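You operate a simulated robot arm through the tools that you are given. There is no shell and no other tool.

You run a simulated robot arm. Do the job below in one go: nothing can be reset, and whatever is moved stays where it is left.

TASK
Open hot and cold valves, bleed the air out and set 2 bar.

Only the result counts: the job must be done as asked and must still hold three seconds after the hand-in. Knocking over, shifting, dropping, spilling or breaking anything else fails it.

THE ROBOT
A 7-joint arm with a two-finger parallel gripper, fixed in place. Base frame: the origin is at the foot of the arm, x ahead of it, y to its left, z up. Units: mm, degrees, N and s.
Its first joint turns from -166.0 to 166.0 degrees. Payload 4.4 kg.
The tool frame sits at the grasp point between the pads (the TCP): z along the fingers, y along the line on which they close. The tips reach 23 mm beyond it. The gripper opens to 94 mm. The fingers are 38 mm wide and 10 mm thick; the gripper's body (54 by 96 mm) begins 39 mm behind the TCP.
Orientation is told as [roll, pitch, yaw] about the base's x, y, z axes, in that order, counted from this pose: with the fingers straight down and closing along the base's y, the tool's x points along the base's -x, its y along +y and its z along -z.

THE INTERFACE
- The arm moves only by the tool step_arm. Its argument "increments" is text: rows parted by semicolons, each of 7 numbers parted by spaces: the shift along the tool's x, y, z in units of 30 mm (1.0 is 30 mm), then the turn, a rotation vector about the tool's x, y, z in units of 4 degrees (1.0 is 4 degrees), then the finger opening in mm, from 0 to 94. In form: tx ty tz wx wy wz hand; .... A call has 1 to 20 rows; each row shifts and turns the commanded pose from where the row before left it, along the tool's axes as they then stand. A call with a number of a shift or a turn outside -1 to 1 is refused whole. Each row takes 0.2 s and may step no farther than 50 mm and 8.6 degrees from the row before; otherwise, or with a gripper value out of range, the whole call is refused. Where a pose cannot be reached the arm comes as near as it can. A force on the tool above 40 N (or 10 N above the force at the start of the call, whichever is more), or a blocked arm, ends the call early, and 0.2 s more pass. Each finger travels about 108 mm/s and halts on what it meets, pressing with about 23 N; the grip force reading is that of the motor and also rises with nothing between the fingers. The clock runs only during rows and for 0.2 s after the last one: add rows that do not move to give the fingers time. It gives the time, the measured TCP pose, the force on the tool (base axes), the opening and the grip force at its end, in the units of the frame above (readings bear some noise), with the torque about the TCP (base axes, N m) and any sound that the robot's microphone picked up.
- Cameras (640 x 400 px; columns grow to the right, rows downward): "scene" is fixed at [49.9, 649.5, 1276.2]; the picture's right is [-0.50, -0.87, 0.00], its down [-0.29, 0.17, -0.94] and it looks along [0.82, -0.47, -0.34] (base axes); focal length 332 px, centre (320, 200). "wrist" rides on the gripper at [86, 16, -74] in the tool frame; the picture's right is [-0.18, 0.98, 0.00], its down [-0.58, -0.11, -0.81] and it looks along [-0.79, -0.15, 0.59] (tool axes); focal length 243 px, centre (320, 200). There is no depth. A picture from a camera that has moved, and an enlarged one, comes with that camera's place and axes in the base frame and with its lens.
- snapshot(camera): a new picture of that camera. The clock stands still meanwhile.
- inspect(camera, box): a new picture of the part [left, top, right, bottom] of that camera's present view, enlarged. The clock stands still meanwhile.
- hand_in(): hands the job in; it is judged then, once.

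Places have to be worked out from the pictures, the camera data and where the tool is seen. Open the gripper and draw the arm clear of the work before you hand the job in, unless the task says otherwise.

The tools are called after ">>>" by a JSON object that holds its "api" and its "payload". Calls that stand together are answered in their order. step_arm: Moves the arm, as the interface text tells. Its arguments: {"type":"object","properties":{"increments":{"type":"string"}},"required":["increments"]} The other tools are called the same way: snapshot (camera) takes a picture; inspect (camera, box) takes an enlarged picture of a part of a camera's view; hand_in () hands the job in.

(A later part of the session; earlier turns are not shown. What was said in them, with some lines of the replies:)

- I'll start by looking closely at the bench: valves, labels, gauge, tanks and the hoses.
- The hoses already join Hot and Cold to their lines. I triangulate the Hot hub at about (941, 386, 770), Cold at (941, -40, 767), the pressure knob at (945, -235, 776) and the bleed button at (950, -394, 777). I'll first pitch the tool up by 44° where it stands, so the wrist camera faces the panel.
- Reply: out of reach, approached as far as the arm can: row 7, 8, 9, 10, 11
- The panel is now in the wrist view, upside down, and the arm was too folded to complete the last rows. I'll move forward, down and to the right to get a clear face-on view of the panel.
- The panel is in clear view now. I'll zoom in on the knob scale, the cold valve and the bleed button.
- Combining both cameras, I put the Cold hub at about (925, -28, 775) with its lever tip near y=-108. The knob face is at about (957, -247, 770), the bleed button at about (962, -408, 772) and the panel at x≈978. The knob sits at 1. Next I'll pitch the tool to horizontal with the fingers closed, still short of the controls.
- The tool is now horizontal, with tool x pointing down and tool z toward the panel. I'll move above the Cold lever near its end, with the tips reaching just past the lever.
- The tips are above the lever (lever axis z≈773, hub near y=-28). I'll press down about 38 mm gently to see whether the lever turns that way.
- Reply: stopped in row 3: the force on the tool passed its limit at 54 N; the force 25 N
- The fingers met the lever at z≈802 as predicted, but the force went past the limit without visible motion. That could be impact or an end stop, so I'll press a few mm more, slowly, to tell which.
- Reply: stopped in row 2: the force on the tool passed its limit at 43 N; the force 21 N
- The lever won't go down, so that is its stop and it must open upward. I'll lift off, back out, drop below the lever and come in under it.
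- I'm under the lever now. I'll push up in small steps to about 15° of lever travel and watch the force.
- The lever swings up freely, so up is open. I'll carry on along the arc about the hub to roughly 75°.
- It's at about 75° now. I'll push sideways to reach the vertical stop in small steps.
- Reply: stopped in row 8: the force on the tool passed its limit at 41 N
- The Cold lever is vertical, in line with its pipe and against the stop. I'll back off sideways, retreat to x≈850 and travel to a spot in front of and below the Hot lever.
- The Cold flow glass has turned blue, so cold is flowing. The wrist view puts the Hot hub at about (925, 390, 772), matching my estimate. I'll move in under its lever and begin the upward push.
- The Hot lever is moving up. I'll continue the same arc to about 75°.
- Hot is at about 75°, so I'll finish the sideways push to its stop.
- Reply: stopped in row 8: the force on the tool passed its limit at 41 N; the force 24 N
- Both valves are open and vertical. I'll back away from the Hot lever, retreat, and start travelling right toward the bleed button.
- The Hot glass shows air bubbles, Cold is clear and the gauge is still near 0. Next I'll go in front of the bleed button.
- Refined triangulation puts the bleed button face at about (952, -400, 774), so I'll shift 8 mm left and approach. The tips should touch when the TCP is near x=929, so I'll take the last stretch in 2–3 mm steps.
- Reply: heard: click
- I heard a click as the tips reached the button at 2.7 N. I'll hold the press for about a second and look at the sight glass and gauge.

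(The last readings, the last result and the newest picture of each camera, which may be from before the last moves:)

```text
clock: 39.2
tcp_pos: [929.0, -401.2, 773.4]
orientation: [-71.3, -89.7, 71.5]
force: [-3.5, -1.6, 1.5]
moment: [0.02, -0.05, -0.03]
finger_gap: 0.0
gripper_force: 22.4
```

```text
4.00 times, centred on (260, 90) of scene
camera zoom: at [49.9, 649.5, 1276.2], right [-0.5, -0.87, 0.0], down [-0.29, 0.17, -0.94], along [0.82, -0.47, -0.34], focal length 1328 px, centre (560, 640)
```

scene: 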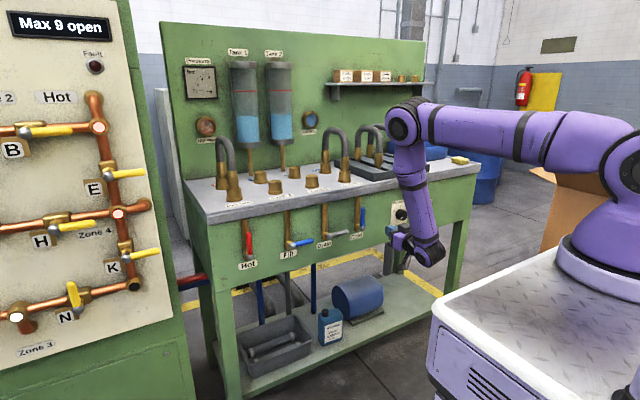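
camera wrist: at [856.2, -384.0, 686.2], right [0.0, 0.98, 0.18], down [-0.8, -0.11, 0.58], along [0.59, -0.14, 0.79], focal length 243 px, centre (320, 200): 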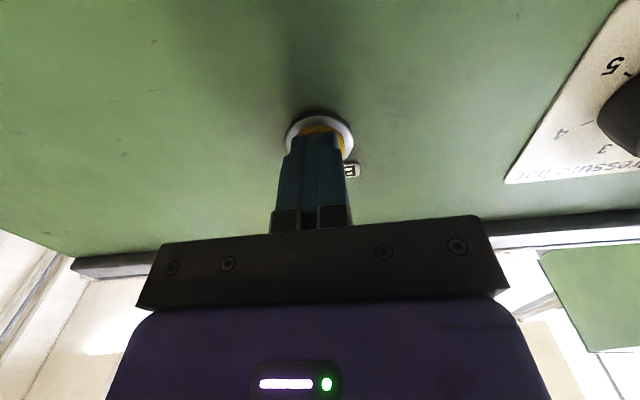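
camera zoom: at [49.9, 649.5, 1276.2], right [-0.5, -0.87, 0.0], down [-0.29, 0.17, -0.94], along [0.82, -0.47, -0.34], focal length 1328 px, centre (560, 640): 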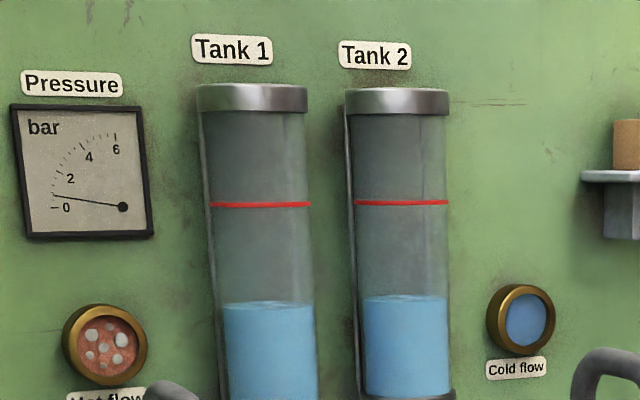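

The needle has crept up slightly but the bubbles remain. I'll press 4 mm further and hold for longer.

>>> {"api": "step_arm", "payload": {"increments": "0 0 0.07 0 0 0 0;0 0 0.07 0 0 0 0;0 0 0 0 0 0 0;0 0 0 0 0 0 0;0 0 0 0 0 0 0;0 0 0 0 0 0 0;0 0 0 0 0 0 0;0 0 0 0 0 0 0;0 0 0 0 0 0 0;0 0 0 0 0 0 0"}}

>>> {"api": "inspect", "payload": {"camera": "scene", "box": [180, 40, 340, 140]}}

```text
clock: 41.4
tcp_pos: [934.6, -399.6, 772.2]
orientation: [-61.4, -89.7, 61.6]
force: [-21.5, 0.8, -7.0]
moment: [0.0, 0.03, 0.01]
finger_gap: 0.0
gripper_force: 23.4
```

```text
4.00 times, centred on (260, 90) of scene
camera zoom: at [49.9, 649.5, 1276.2], right [-0.5, -0.87, 0.0], down [-0.29, 0.17, -0.94], along [0.82, -0.47, -0.34], focal length 1328 px, centre (560, 640)
```

zoom: 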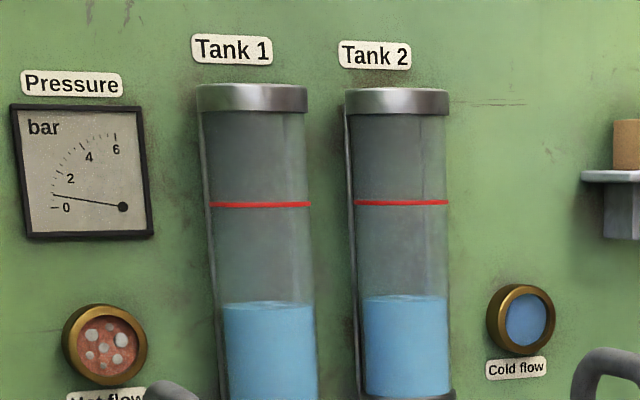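

The button is fully in at 21 N. I'll look closely at the glass, then keep holding to see whether the bubbles change.

>>> {"api": "inspect", "payload": {"camera": "scene", "box": [180, 60, 228, 140]}}

>>> {"api": "step_arm", "payload": {"increments": "0 0 0 0 0 0 0;0 0 0 0 0 0 0;0 0 0 0 0 0 0;0 0 0 0 0 0 0;0 0 0 0 0 0 0;0 0 0 0 0 0 0;0 0 0 0 0 0 0;0 0 0 0 0 0 0;0 0 0 0 0 0 0;0 0 0 0 0 0 0;0 0 0 0 0 0 0;0 0 0 0 0 0 0;0 0 0 0 0 0 0;0 0 0 0 0 0 0;0 0 0 0 0 0 0"}}

>>> {"api": "inspect", "payload": {"camera": "scene", "box": [180, 60, 228, 140]}}

```text
5.00 times, centred on (204, 100) of scene
camera zoom: at [49.9, 649.5, 1276.2], right [-0.5, -0.87, 0.0], down [-0.29, 0.17, -0.94], along [0.82, -0.47, -0.34], focal length 1660 px, centre (900, 700)
```

zoom: 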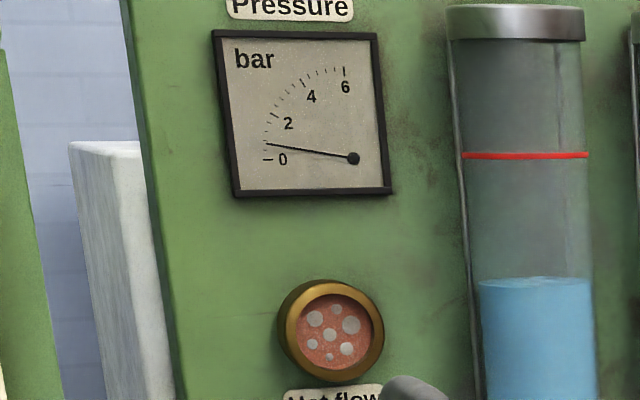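

```text
clock: 44.6
tcp_pos: [934.4, -399.5, 774.8]
orientation: [-70.3, -89.7, 70.6]
force: [-22.2, 0.4, -5.1]
moment: [0.01, 0.02, -0.01]
finger_gap: 0.2
gripper_force: 22.9
```

```text
5.00 times, centred on (204, 100) of scene
camera zoom: at [49.9, 649.5, 1276.2], right [-0.5, -0.87, 0.0], down [-0.29, 0.17, -0.94], along [0.82, -0.47, -0.34], focal length 1660 px, centre (900, 700)
```

zoom: 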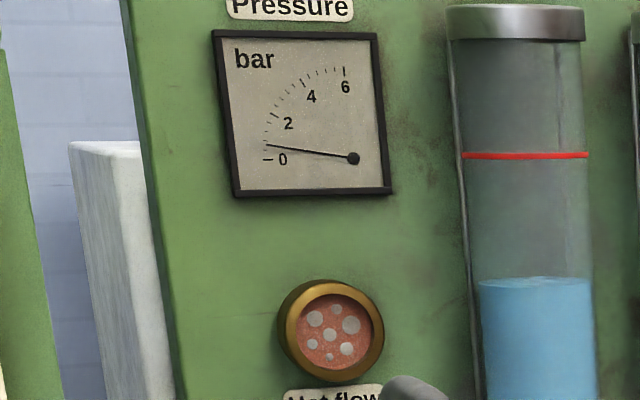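

Holding gives no further change, so perhaps the bleed acts on release or per press. I'll back off and check.

>>> {"api": "step_arm", "payload": {"increments": "0 0 -0.4 0 0 0 0;0 0 -0.4 0 0 0 0;0 0 0 0 0 0 0;0 0 0 0 0 0 0"}}

>>> {"api": "inspect", "payload": {"camera": "scene", "box": [180, 60, 340, 160]}}

>>> {"api": "inspect", "payload": {"camera": "scene", "box": [370, 160, 498, 240]}}

```text
clock: 45.6
tcp_pos: [910.3, -399.1, 774.4]
orientation: [-73.5, -89.8, 73.5]
force: [0.4, 0.8, 0.3]
moment: [-0.02, 0.02, 0.0]
finger_gap: 0.0
gripper_force: 22.5
heard: click
```

```text
4.00 times, centred on (260, 110) of scene
camera zoom: at [49.9, 649.5, 1276.2], right [-0.5, -0.87, 0.0], down [-0.29, 0.17, -0.94], along [0.82, -0.47, -0.34], focal length 1328 px, centre (560, 560)
```

zoom: 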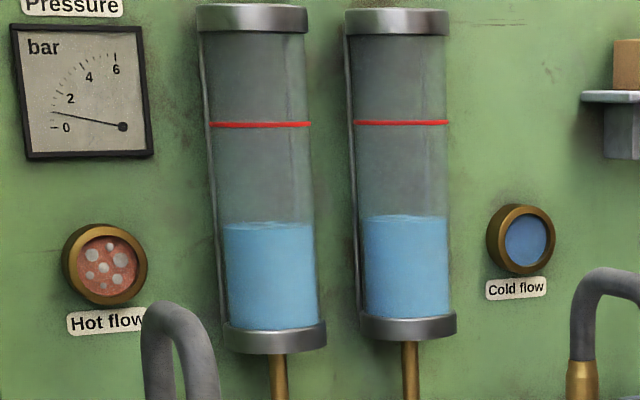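

```text
5.00 times, centred on (434, 200) of scene
camera zoom: at [49.9, 649.5, 1276.2], right [-0.5, -0.87, 0.0], down [-0.29, 0.17, -0.94], along [0.82, -0.47, -0.34], focal length 1660 px, centre (-250, 200)
```

zoom: 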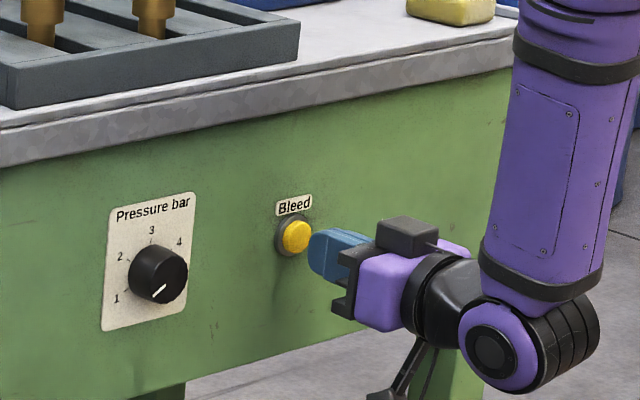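

A release click was heard and the gauge rose a bit, to around 1 bar. I'll compare the glass closely and wait a moment to see whether it changes.

>>> {"api": "inspect", "payload": {"camera": "scene", "box": [180, 60, 228, 140]}}

>>> {"api": "step_arm", "payload": {"increments": "0 0 0 0 0 0 0;0 0 0 0 0 0 0;0 0 0 0 0 0 0;0 0 0 0 0 0 0;0 0 0 0 0 0 0;0 0 0 0 0 0 0;0 0 0 0 0 0 0;0 0 0 0 0 0 0;0 0 0 0 0 0 0;0 0 0 0 0 0 0"}}

>>> {"api": "inspect", "payload": {"camera": "scene", "box": [180, 60, 228, 140]}}

```text
5.00 times, centred on (204, 100) of scene
camera zoom: at [49.9, 649.5, 1276.2], right [-0.5, -0.87, 0.0], down [-0.29, 0.17, -0.94], along [0.82, -0.47, -0.34], focal length 1660 px, centre (900, 700)
```

zoom: 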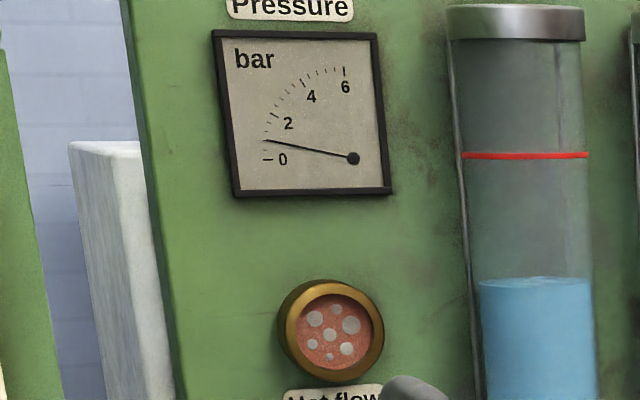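

```text
clock: 47.8
tcp_pos: [910.7, -399.4, 773.3]
orientation: [-69.3, -89.7, 69.5]
force: [0.8, -0.9, 0.0]
moment: [0.01, 0.04, 0.02]
finger_gap: 0.0
gripper_force: 22.8
```

```text
5.00 times, centred on (204, 100) of scene
camera zoom: at [49.9, 649.5, 1276.2], right [-0.5, -0.87, 0.0], down [-0.29, 0.17, -0.94], along [0.82, -0.47, -0.34], focal length 1660 px, centre (900, 700)
```

zoom: 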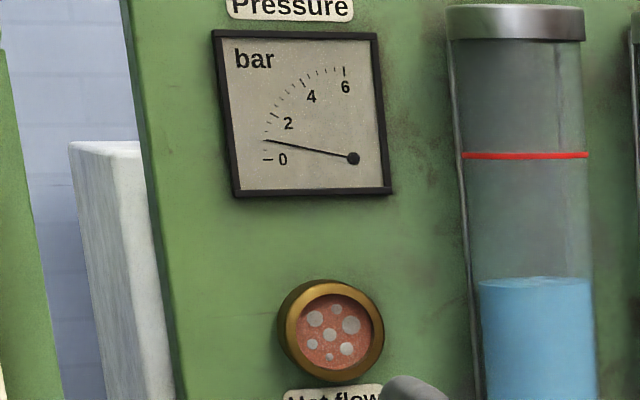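

The gauge now reads about 1 bar, matching the knob, but the air bubbles are unchanged. I'll press again and hold for longer.

>>> {"api": "step_arm", "payload": {"increments": "0 0 0.5 0 0 0 0;0 0 0.15 0 0 0 0;0 0 0.1 0 0 0 0;0 0 0.05 0 0 0 0;0 0 0 0 0 0 0;0 0 0 0 0 0 0;0 0 0 0 0 0 0;0 0 0 0 0 0 0;0 0 0 0 0 0 0;0 0 0 0 0 0 0;0 0 0 0 0 0 0;0 0 0 0 0 0 0;0 0 0 0 0 0 0;0 0 0 0 0 0 0;0 0 0 0 0 0 0;0 0 0 0 0 0 0;0 0 0 0 0 0 0;0 0 0 0 0 0 0;0 0 0 0 0 0 0;0 0 0 0 0 0 0"}}

>>> {"api": "inspect", "payload": {"camera": "scene", "box": [180, 60, 228, 140]}}

>>> {"api": "step_arm", "payload": {"increments": "0 0 0 0 0 0 0;0 0 0 0 0 0 0;0 0 0 0 0 0 0;0 0 0 0 0 0 0;0 0 0 0 0 0 0;0 0 0 0 0 0 0;0 0 0 0 0 0 0;0 0 0 0 0 0 0;0 0 0 0 0 0 0;0 0 0 0 0 0 0;0 0 0 0 0 0 0;0 0 0 0 0 0 0;0 0 0 0 0 0 0;0 0 0 0 0 0 0;0 0 0 0 0 0 0;0 0 0 0 0 0 0;0 0 0 0 0 0 0;0 0 0 0 0 0 0;0 0 0 0 0 0 0;0 0 0 0 0 0 0"}}

>>> {"api": "inspect", "payload": {"camera": "scene", "box": [180, 60, 228, 140]}}

```text
clock: 52.0
tcp_pos: [934.5, -400.3, 773.6]
orientation: [-69.1, -89.7, 69.2]
force: [-22.0, 4.8, -3.3]
moment: [0.01, -0.01, 0.1]
finger_gap: 0.0
gripper_force: 23.1
heard: click
```

```text
5.00 times, centred on (204, 100) of scene
camera zoom: at [49.9, 649.5, 1276.2], right [-0.5, -0.87, 0.0], down [-0.29, 0.17, -0.94], along [0.82, -0.47, -0.34], focal length 1660 px, centre (900, 700)
```

zoom: 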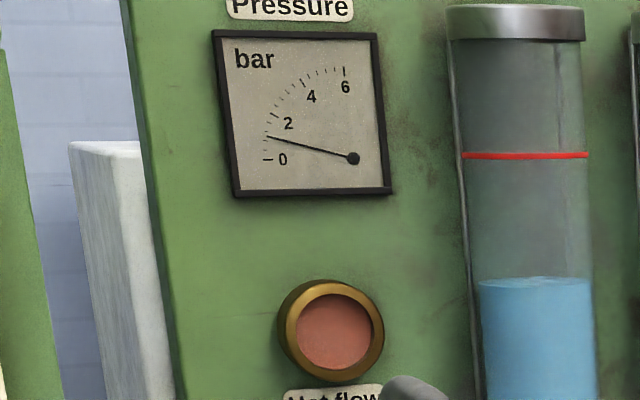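

```text
clock: 56.2
tcp_pos: [934.4, -400.4, 774.5]
orientation: [-72.0, -89.7, 72.1]
force: [-22.5, -1.0, -1.3]
moment: [-0.01, -0.06, -0.01]
finger_gap: 0.0
gripper_force: 23.3
```

```text
5.00 times, centred on (204, 100) of scene
camera zoom: at [49.9, 649.5, 1276.2], right [-0.5, -0.87, 0.0], down [-0.29, 0.17, -0.94], along [0.82, -0.47, -0.34], focal length 1660 px, centre (900, 700)
```

zoom: 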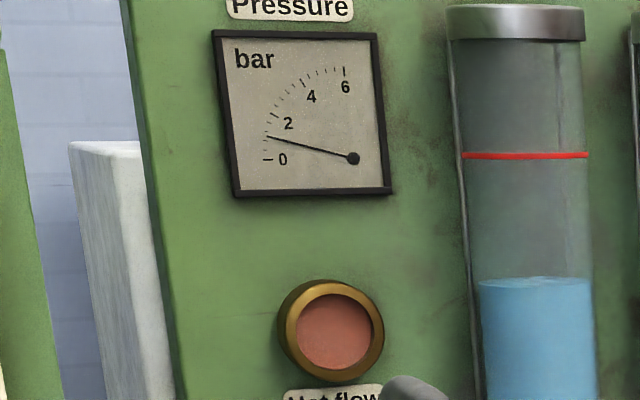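

The bubbles cleared after the second press and hold. Now I'll release the button, retreat, open the fingers to 70 mm and move in front of the pressure knob.

>>> {"api": "step_arm", "payload": {"increments": "0 0 -0.8 0 0 0 0;0 0 -0.8 0 0 0 0;0 0 -0.8 0 0 0 0;0 0.872 0 0 0 0 70;0 0.872 0 0 0 0 70;0 0.872 0 0 0 0 70;0 0.872 0 0 0 0 70;0 0.872 0 0 0 0 70;0.1 0.872 0 0 0 0 70;0 0 0 0 0 0 70;0 0 0 0 0 0 70"}}

>>> {"api": "snapshot", "payload": {"camera": "wrist"}}

>>> {"api": "inspect", "payload": {"camera": "scene", "box": [180, 60, 228, 140]}}

>>> {"api": "inspect", "payload": {"camera": "scene", "box": [340, 160, 468, 240]}}

```text
clock: 58.6
tcp_pos: [863.2, -243.6, 768.1]
orientation: [-69.3, -89.7, 69.3]
force: [-1.0, 0.0, 0.2]
moment: [0.01, -0.01, 0.03]
finger_gap: 70.0
gripper_force: 0.2
```

```text
taken
camera wrist: at [790.0, -227.6, 681.4], right [0.0, 0.98, 0.18], down [-0.8, -0.11, 0.58], along [0.59, -0.14, 0.79], focal length 243 px, centre (320, 200)
```

wrist: 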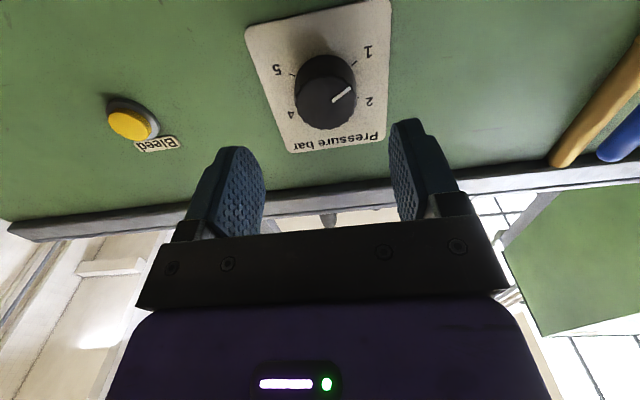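

```text
5.00 times, centred on (204, 100) of scene
camera zoom: at [49.9, 649.5, 1276.2], right [-0.5, -0.87, 0.0], down [-0.29, 0.17, -0.94], along [0.82, -0.47, -0.34], focal length 1660 px, centre (900, 700)
```

zoom: 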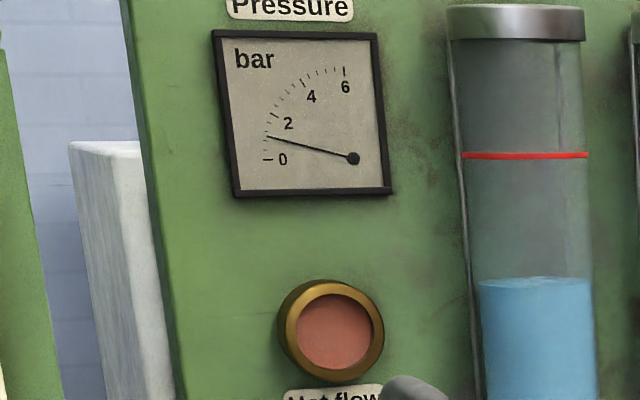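

```text
5.00 times, centred on (404, 200) of scene
camera zoom: at [49.9, 649.5, 1276.2], right [-0.5, -0.87, 0.0], down [-0.29, 0.17, -0.94], along [0.82, -0.47, -0.34], focal length 1660 px, centre (-100, 200)
```

zoom: 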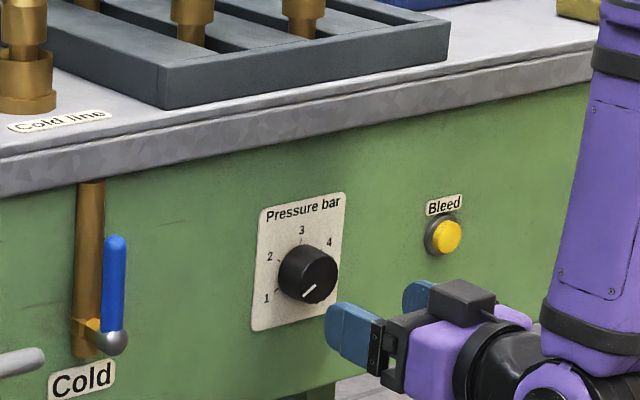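

The hot glass stays clear and the gauge holds. I'll zoom on the knob to fix its centre before gripping.

>>> {"api": "inspect", "payload": {"camera": "wrist", "box": [240, 30, 420, 150]}}

```text
3.33 times, centred on (330, 90) of wrist
camera zoom: at [790.0, -227.6, 681.4], right [0.0, 0.98, 0.18], down [-0.8, -0.11, 0.58], along [0.59, -0.14, 0.79], focal length 809 px, centre (287, 567)
```

zoom: 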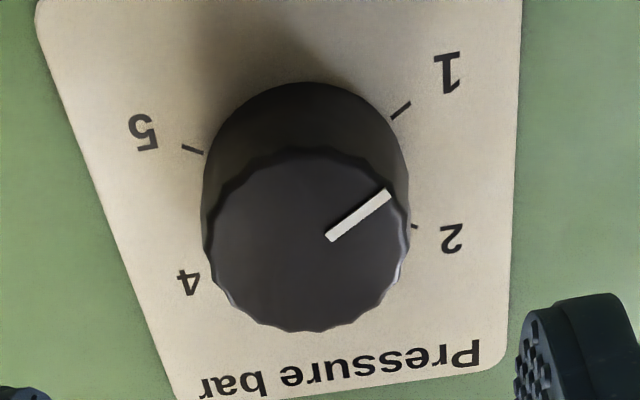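

Triangulating again gives a knob face centre of about (940, -240, 773), a diameter of 42 mm and the panel at x≈966. I'll align and advance so the tips straddle the knob at x≈958, without closing yet.

>>> {"api": "step_arm", "payload": {"increments": "-0.163 0.107 0.6 0 0 0 70;0 0 0.8 0 0 0 70;0 0 0.7 0 0 0 70;0 0 0.3 0 0 0 70;0 0 0 0 0 0 70;0 0 0 0 0 0 70"}}

>>> {"api": "snapshot", "payload": {"camera": "wrist"}}

>>> {"api": "inspect", "payload": {"camera": "scene", "box": [340, 160, 468, 240]}}

```text
clock: 60.0
tcp_pos: [934.3, -240.9, 773.8]
orientation: [-69.1, -89.7, 69.1]
force: [0.2, -0.5, -0.1]
moment: [0.0, 0.02, -0.02]
finger_gap: 69.8
gripper_force: 0.1
```

```text
taken
camera wrist: at [861.7, -224.5, 686.4], right [0.0, 0.98, 0.18], down [-0.8, -0.11, 0.58], along [0.59, -0.14, 0.79], focal length 243 px, centre (320, 200)
```

wrist: 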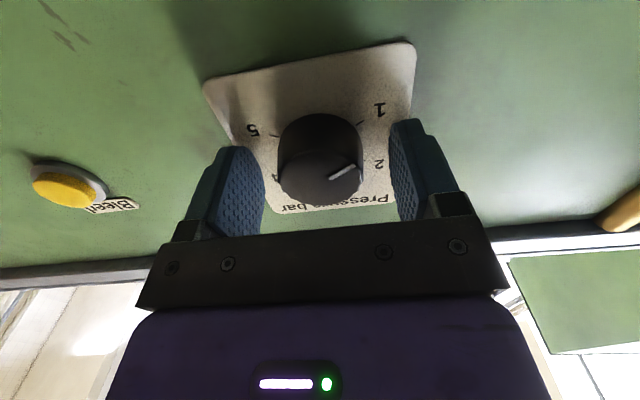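

```text
5.00 times, centred on (404, 200) of scene
camera zoom: at [49.9, 649.5, 1276.2], right [-0.5, -0.87, 0.0], down [-0.29, 0.17, -0.94], along [0.82, -0.47, -0.34], focal length 1660 px, centre (-100, 200)
```

zoom: 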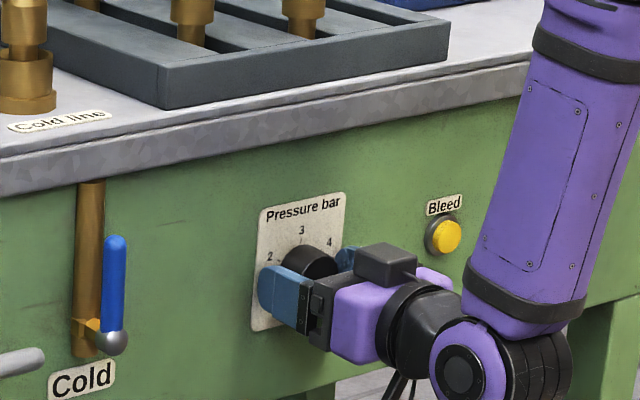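

The knob sits centred between the pads. I'll close on it and turn clockwise (about +X) by 56° first, then read the gauge.

>>> {"api": "step_arm", "payload": {"increments": "0 0 0 0 0 0 34;0 0 0 0 0 0 34;0 0 0 0 0 0 34;0 0 0 0 0 0 34"}}

>>> {"api": "step_arm", "payload": {"increments": "0 0 0 0 0 1 34;0 0 0 0 0 1 34;0 0 0 0 0 1 34;0 0 0 0 0 1 34;0 0 0 0 0 1 34;0 0 0 0 0 1 34;0 0 0 0 0 1 34;0 0 0 0 0 1 34;0 0 0 0 0 1 34;0 0 0 0 0 1 34;0 0 0 0 0 1 34;0 0 0 0 0 1 34;0 0 0 0 0 1 34;0 0 0 0 0 1 34;0 0 0 0 0 0 34;0 0 0 0 0 0 34"}}

>>> {"api": "inspect", "payload": {"camera": "scene", "box": [180, 60, 228, 140]}}

>>> {"api": "snapshot", "payload": {"camera": "wrist"}}

>>> {"api": "inspect", "payload": {"camera": "scene", "box": [340, 160, 468, 240]}}

```text
clock: 61.0
tcp_pos: [934.6, -239.9, 774.5]
orientation: [-69.5, -89.7, 69.6]
force: [1.9, -0.1, 0.7]
moment: [0.04, 0.07, 0.01]
finger_gap: 43.4
gripper_force: 45.5
```

```text
clock: 64.4
tcp_pos: [935.0, -239.4, 773.2]
orientation: [89.8, -34.2, -89.7]
force: [-20.2, 8.4, -3.6]
moment: [-0.07, -0.1, -0.29]
finger_gap: 43.0
gripper_force: 44.9
```

```text
5.00 times, centred on (204, 100) of scene
camera zoom: at [49.9, 649.5, 1276.2], right [-0.5, -0.87, 0.0], down [-0.29, 0.17, -0.94], along [0.82, -0.47, -0.34], focal length 1660 px, centre (900, 700)
```

zoom: 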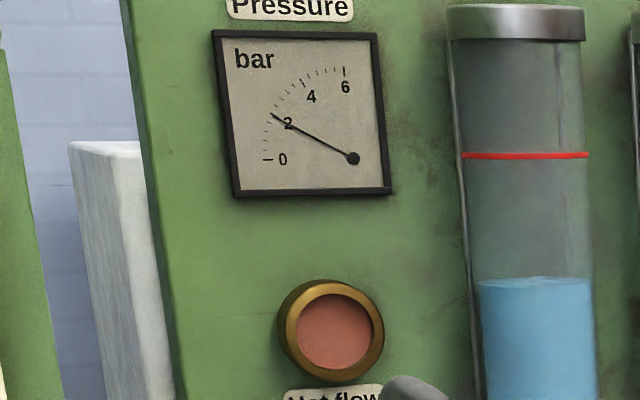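

```text
taken
camera wrist: at [861.4, -158.8, 738.4], right [0.0, 0.4, 0.92], down [-0.8, -0.54, 0.24], along [0.6, -0.74, 0.32], focal length 243 px, centre (320, 200)
```

wrist: 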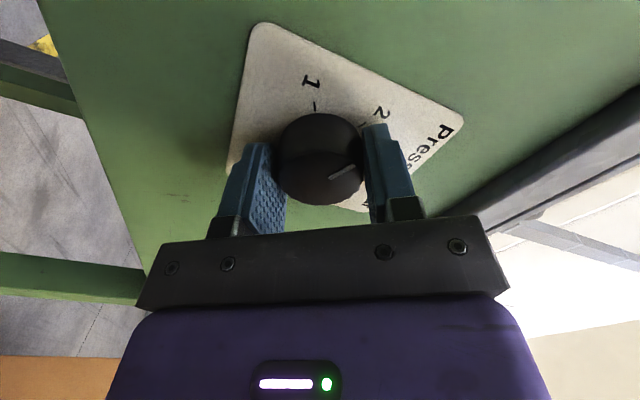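

```text
5.00 times, centred on (404, 200) of scene
camera zoom: at [49.9, 649.5, 1276.2], right [-0.5, -0.87, 0.0], down [-0.29, 0.17, -0.94], along [0.82, -0.47, -0.34], focal length 1660 px, centre (-100, 200)
```

zoom: 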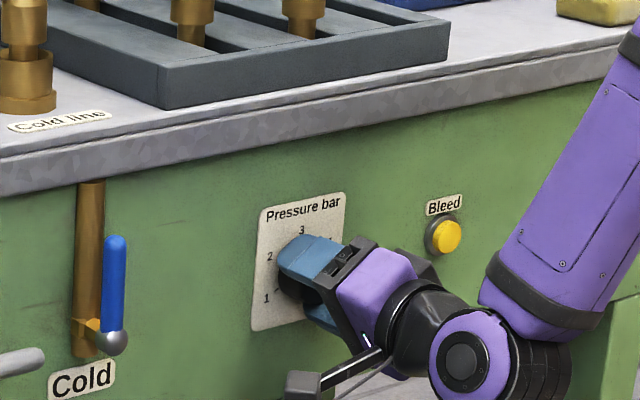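

The gauge now reads close to 2. I'll zoom in tightly to read it precisely.

>>> {"api": "inspect", "payload": {"camera": "scene", "box": [182, 62, 222, 102]}}

>>> {"api": "inspect", "payload": {"camera": "wrist", "box": [230, 60, 410, 220]}}

```text
10.00 times, centred on (202, 82) of scene
camera zoom: at [49.9, 649.5, 1276.2], right [-0.5, -0.87, 0.0], down [-0.29, 0.17, -0.94], along [0.82, -0.47, -0.34], focal length 3320 px, centre (1500, 1380)
```

zoom: 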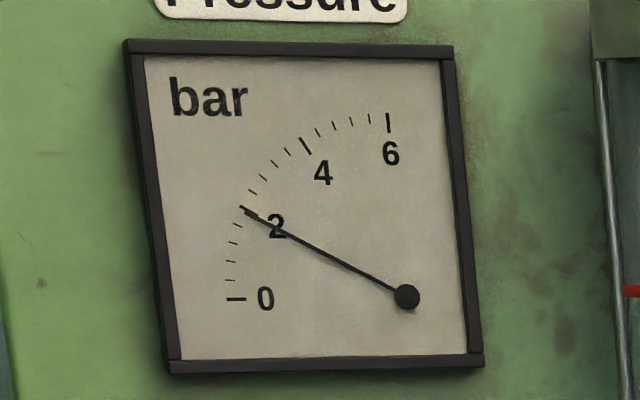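

```text
2.50 times, centred on (320, 140) of wrist
camera zoom: at [861.4, -158.8, 738.4], right [0.0, 0.4, 0.92], down [-0.8, -0.54, 0.24], along [0.6, -0.74, 0.32], focal length 606 px, centre (320, 350)
```

zoom: 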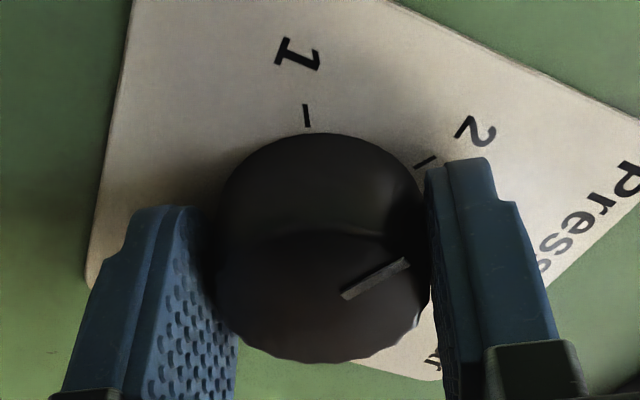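

The needle lies right on the 2 bar tick. I'll open the fingers, stay still and re-read the gauge before withdrawing.

>>> {"api": "step_arm", "payload": {"increments": "0 0 0 0 0 0 70;0 0 0 0 0 0 70;0 0 0 0 0 0 70;0 0 0 0 0 0 70;0 0 0 0 0 0 70"}}

>>> {"api": "inspect", "payload": {"camera": "scene", "box": [182, 62, 222, 102]}}

>>> {"api": "inspect", "payload": {"camera": "wrist", "box": [230, 60, 410, 220]}}

```text
clock: 65.6
tcp_pos: [934.9, -240.7, 773.9]
orientation: [89.9, -34.3, -89.9]
force: [-0.4, 0.6, -0.6]
moment: [0.01, -0.04, 0.02]
finger_gap: 70.2
gripper_force: 0.1
```

```text
10.00 times, centred on (202, 82) of scene
camera zoom: at [49.9, 649.5, 1276.2], right [-0.5, -0.87, 0.0], down [-0.29, 0.17, -0.94], along [0.82, -0.47, -0.34], focal length 3320 px, centre (1500, 1380)
```

zoom: 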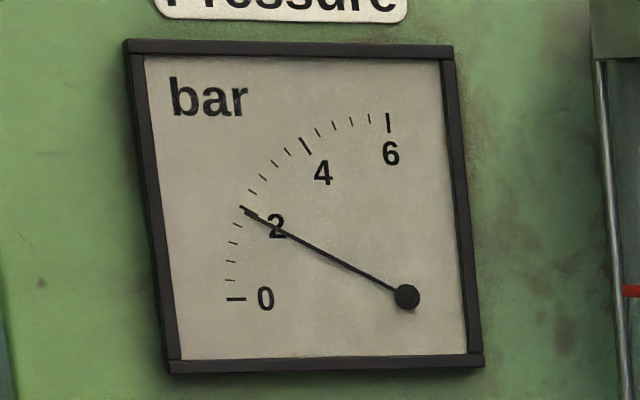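

```text
2.50 times, centred on (320, 140) of wrist
camera zoom: at [862.2, -159.7, 738.5], right [0.0, 0.4, 0.92], down [-0.8, -0.54, 0.24], along [0.59, -0.74, 0.32], focal length 606 px, centre (320, 350)
```

zoom: 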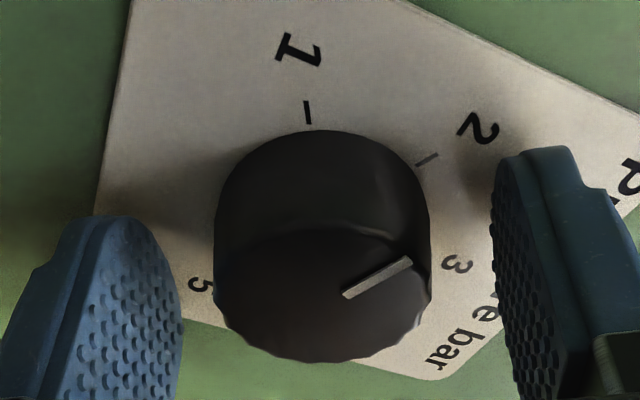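

The needle still holds after release. I'll magnify the needle tip against the 2 tick to see whether a small correction is needed.

>>> {"api": "inspect", "payload": {"camera": "scene", "box": [190, 77, 206, 93]}}

>>> {"api": "inspect", "payload": {"camera": "wrist", "box": [300, 80, 380, 200]}}

```text
16.00 times, centred on (198, 85) of scene
camera zoom: at [49.9, 649.5, 1276.2], right [-0.5, -0.87, 0.0], down [-0.29, 0.17, -0.94], along [0.82, -0.47, -0.34], focal length 5312 px, centre (2272, 2040)
```

zoom: 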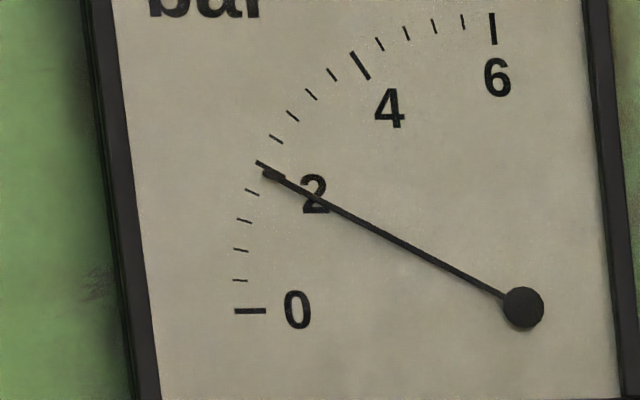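

```text
3.33 times, centred on (340, 140) of wrist
camera zoom: at [862.2, -159.7, 738.5], right [0.0, 0.4, 0.92], down [-0.8, -0.54, 0.24], along [0.59, -0.74, 0.32], focal length 809 px, centre (253, 400)
```

zoom: 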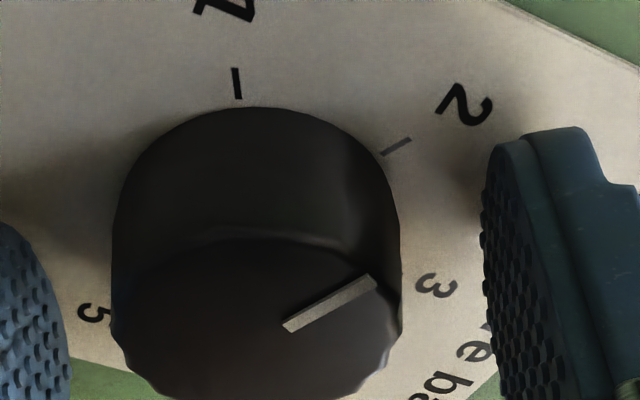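

The needle sits a touch below the 2 tick (about 1.94), and the pointer is about 2° short of the 2 mark. I'll re-grip and nudge the knob about 3° more clockwise.

>>> {"api": "step_arm", "payload": {"increments": "0 0 0 0 0 0 34;0 0 0 0 0 0 34;0 0 0 0 0 0 34;0 0 0 0 0 0 34;0 0 0 0 0 0.4 34;0 0 0 0 0 0.35 34;0 0 0 0 0 0 34;0 0 0 0 0 0 34;0 0 0 0 0 0 34"}}

>>> {"api": "inspect", "payload": {"camera": "scene", "box": [190, 77, 206, 93]}}

```text
clock: 67.6
tcp_pos: [935.3, -239.5, 774.6]
orientation: [90.0, -31.3, -89.8]
force: [7.4, 2.3, 5.9]
moment: [0.02, -0.14, 0.1]
finger_gap: 42.8
gripper_force: 45.1
```

```text
16.00 times, centred on (198, 85) of scene
camera zoom: at [49.9, 649.5, 1276.2], right [-0.5, -0.87, 0.0], down [-0.29, 0.17, -0.94], along [0.82, -0.47, -0.34], focal length 5312 px, centre (2272, 2040)
```

zoom: 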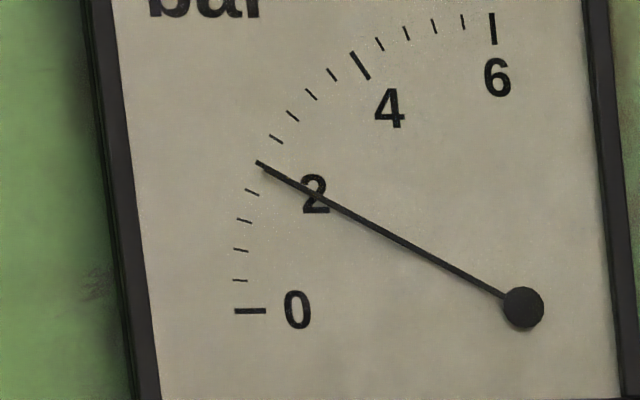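

The needle now lies exactly on the 2 tick. I'll release and re-check the gauge and knob before pulling back.

>>> {"api": "step_arm", "payload": {"increments": "0 0 0 0 0 0 75;0 0 0 0 0 0 75;0 0 0 0 0 0 75;0 0 0 0 0 0 75"}}

>>> {"api": "inspect", "payload": {"camera": "scene", "box": [190, 77, 206, 93]}}

>>> {"api": "inspect", "payload": {"camera": "wrist", "box": [300, 80, 380, 200]}}

```text
clock: 68.6
tcp_pos: [935.4, -240.1, 774.5]
orientation: [89.9, -31.3, -89.8]
force: [0.6, 0.3, -0.3]
moment: [0.01, 0.0, -0.02]
finger_gap: 75.1
gripper_force: 0.1
```

```text
16.00 times, centred on (198, 85) of scene
camera zoom: at [49.9, 649.5, 1276.2], right [-0.5, -0.87, 0.0], down [-0.29, 0.17, -0.94], along [0.82, -0.47, -0.34], focal length 5312 px, centre (2272, 2040)
```

zoom: 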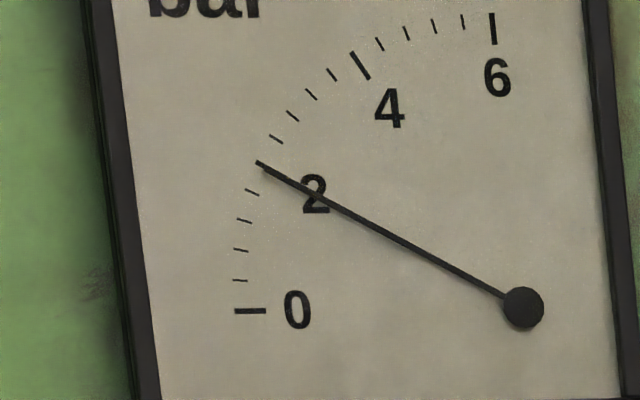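

```text
3.33 times, centred on (340, 140) of wrist
camera zoom: at [861.8, -157.9, 742.6], right [0.0, 0.35, 0.94], down [-0.8, -0.56, 0.21], along [0.59, -0.75, 0.28], focal length 809 px, centre (253, 400)
```

zoom: 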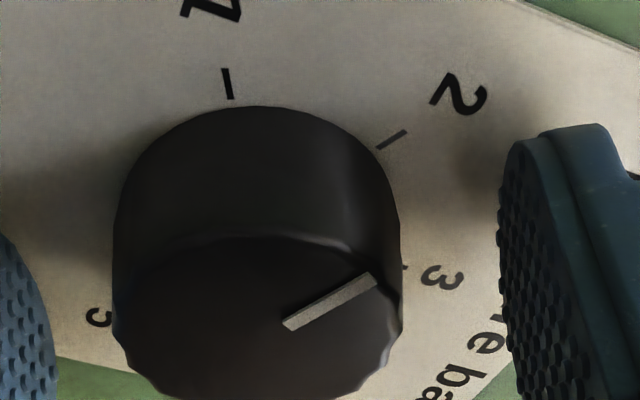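

The gauge stays on 2 bar with the knob released. I'll withdraw straight back from the panel.

>>> {"api": "step_arm", "payload": {"increments": "0 0 -0.4 0 0 0 75;0 0 -0.8 0 0 0 75;0 0 -0.9 0 0 0 75;0 0 -0.9 0 0 0 75;0 0 -0.9 0 0 0 75;0 0 0 0 0 0 75"}}

>>> {"api": "snapshot", "payload": {"camera": "scene"}}

>>> {"api": "inspect", "payload": {"camera": "scene", "box": [180, 40, 340, 140]}}

>>> {"api": "inspect", "payload": {"camera": "scene", "box": [220, 180, 380, 280]}}

```text
clock: 70.0
tcp_pos: [816.5, -240.4, 774.1]
orientation: [89.9, -31.3, -89.8]
force: [-0.5, 0.6, 0.7]
moment: [-0.02, -0.02, -0.02]
finger_gap: 75.1
gripper_force: 0.1
```

```text
taken
```

scene: 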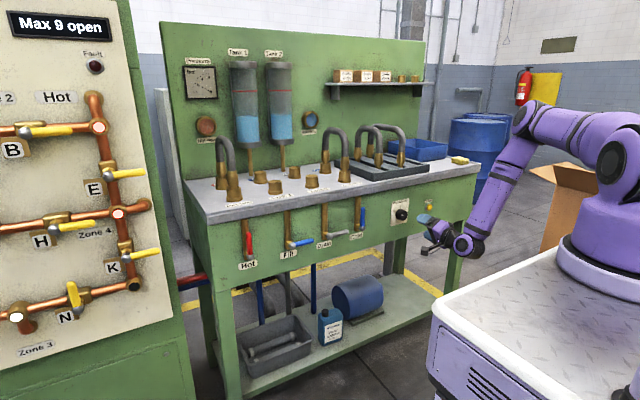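

```text
4.00 times, centred on (260, 90) of scene
camera zoom: at [49.9, 649.5, 1276.2], right [-0.5, -0.87, 0.0], down [-0.29, 0.17, -0.94], along [0.82, -0.47, -0.34], focal length 1328 px, centre (560, 640)
```

zoom: 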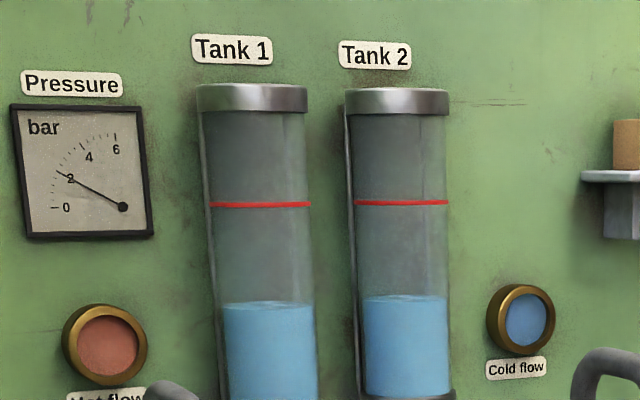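

```text
4.00 times, centred on (300, 230) of scene
camera zoom: at [49.9, 649.5, 1276.2], right [-0.5, -0.87, 0.0], down [-0.29, 0.17, -0.94], along [0.82, -0.47, -0.34], focal length 1328 px, centre (400, 80)
```

zoom: 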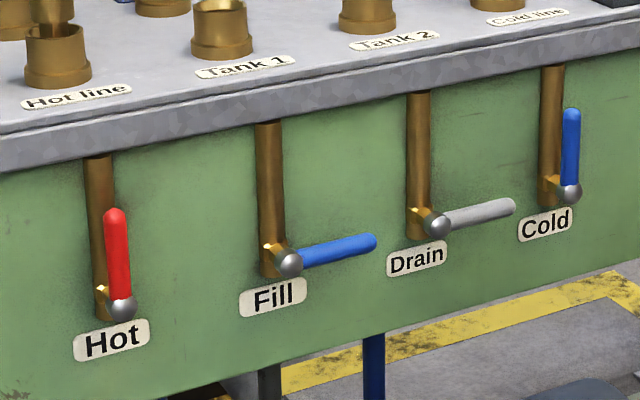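

Hot and Cold are vertical, Fill and Drain are untouched, both glasses are clear and the gauge is at 2. I'll wait about 3 seconds clear of the bench and re-check stability.

>>> {"api": "step_arm", "payload": {"increments": "0 0 -0.5 0 0 0 94;0 0 0 0 0 0 94;0 0 0 0 0 0 94;0 0 0 0 0 0 94;0 0 0 0 0 0 94;0 0 0 0 0 0 94;0 0 0 0 0 0 94;0 0 0 0 0 0 94;0 0 0 0 0 0 94;0 0 0 0 0 0 94;0 0 0 0 0 0 94;0 0 0 0 0 0 94;0 0 0 0 0 0 94;0 0 0 0 0 0 94;0 0 0 0 0 0 94;0 0 0 0 0 0 94"}}

>>> {"api": "inspect", "payload": {"camera": "scene", "box": [180, 60, 228, 140]}}

>>> {"api": "inspect", "payload": {"camera": "scene", "box": [190, 77, 206, 93]}}

```text
clock: 73.4
tcp_pos: [804.4, -240.4, 773.8]
orientation: [89.9, -31.3, -89.8]
force: [0.0, -0.3, -0.6]
moment: [0.0, 0.02, 0.03]
finger_gap: 94.1
gripper_force: 0.1
```

```text
5.00 times, centred on (204, 100) of scene
camera zoom: at [49.9, 649.5, 1276.2], right [-0.5, -0.87, 0.0], down [-0.29, 0.17, -0.94], along [0.82, -0.47, -0.34], focal length 1660 px, centre (900, 700)
```

zoom: 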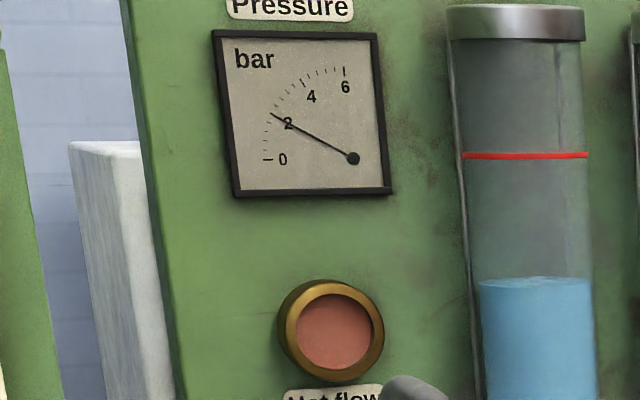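

```text
16.00 times, centred on (198, 85) of scene
camera zoom: at [49.9, 649.5, 1276.2], right [-0.5, -0.87, 0.0], down [-0.29, 0.17, -0.94], along [0.82, -0.47, -0.34], focal length 5312 px, centre (2272, 2040)
```

zoom: 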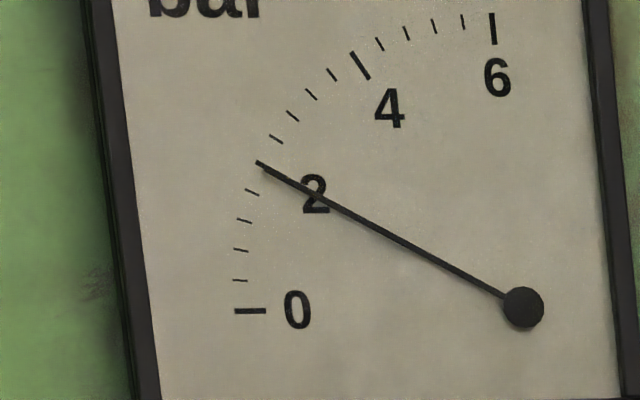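

After the wait everything holds: 2 bar on the gauge, no air in the hot glass and both valves open. The arm is clear with the gripper open, so I'm handing in.

>>> {"api": "hand_in", "payload": {}}

```text
The job is handed in.
```

The job is done and handed in. The Hot and Cold valves are open, the air is bled out, and the gauge reads 2 bar.

- **Valves:** The Hot and Cold levers are both vertical, in line with their pipes and against their stops. Fill and Drain were left as they were.
- **Bleed:** After the first press of the bleed button the Hot flow glass still showed bubbles. A second press and hold cleared them, and they did not come back.
- **Pressure:** The knob first came out slightly low, at about 1.94 bar, so I nudged it up until the needle sat on the 2 tick. It was still there after about 3 seconds with the arm clear.

I first tried the Cold lever downward, which is its closed stop. It did not move, and two short presses peaked at 54 N and 43 N. Nothing else was knocked or shifted, and the arm is drawn back with the gripper open.
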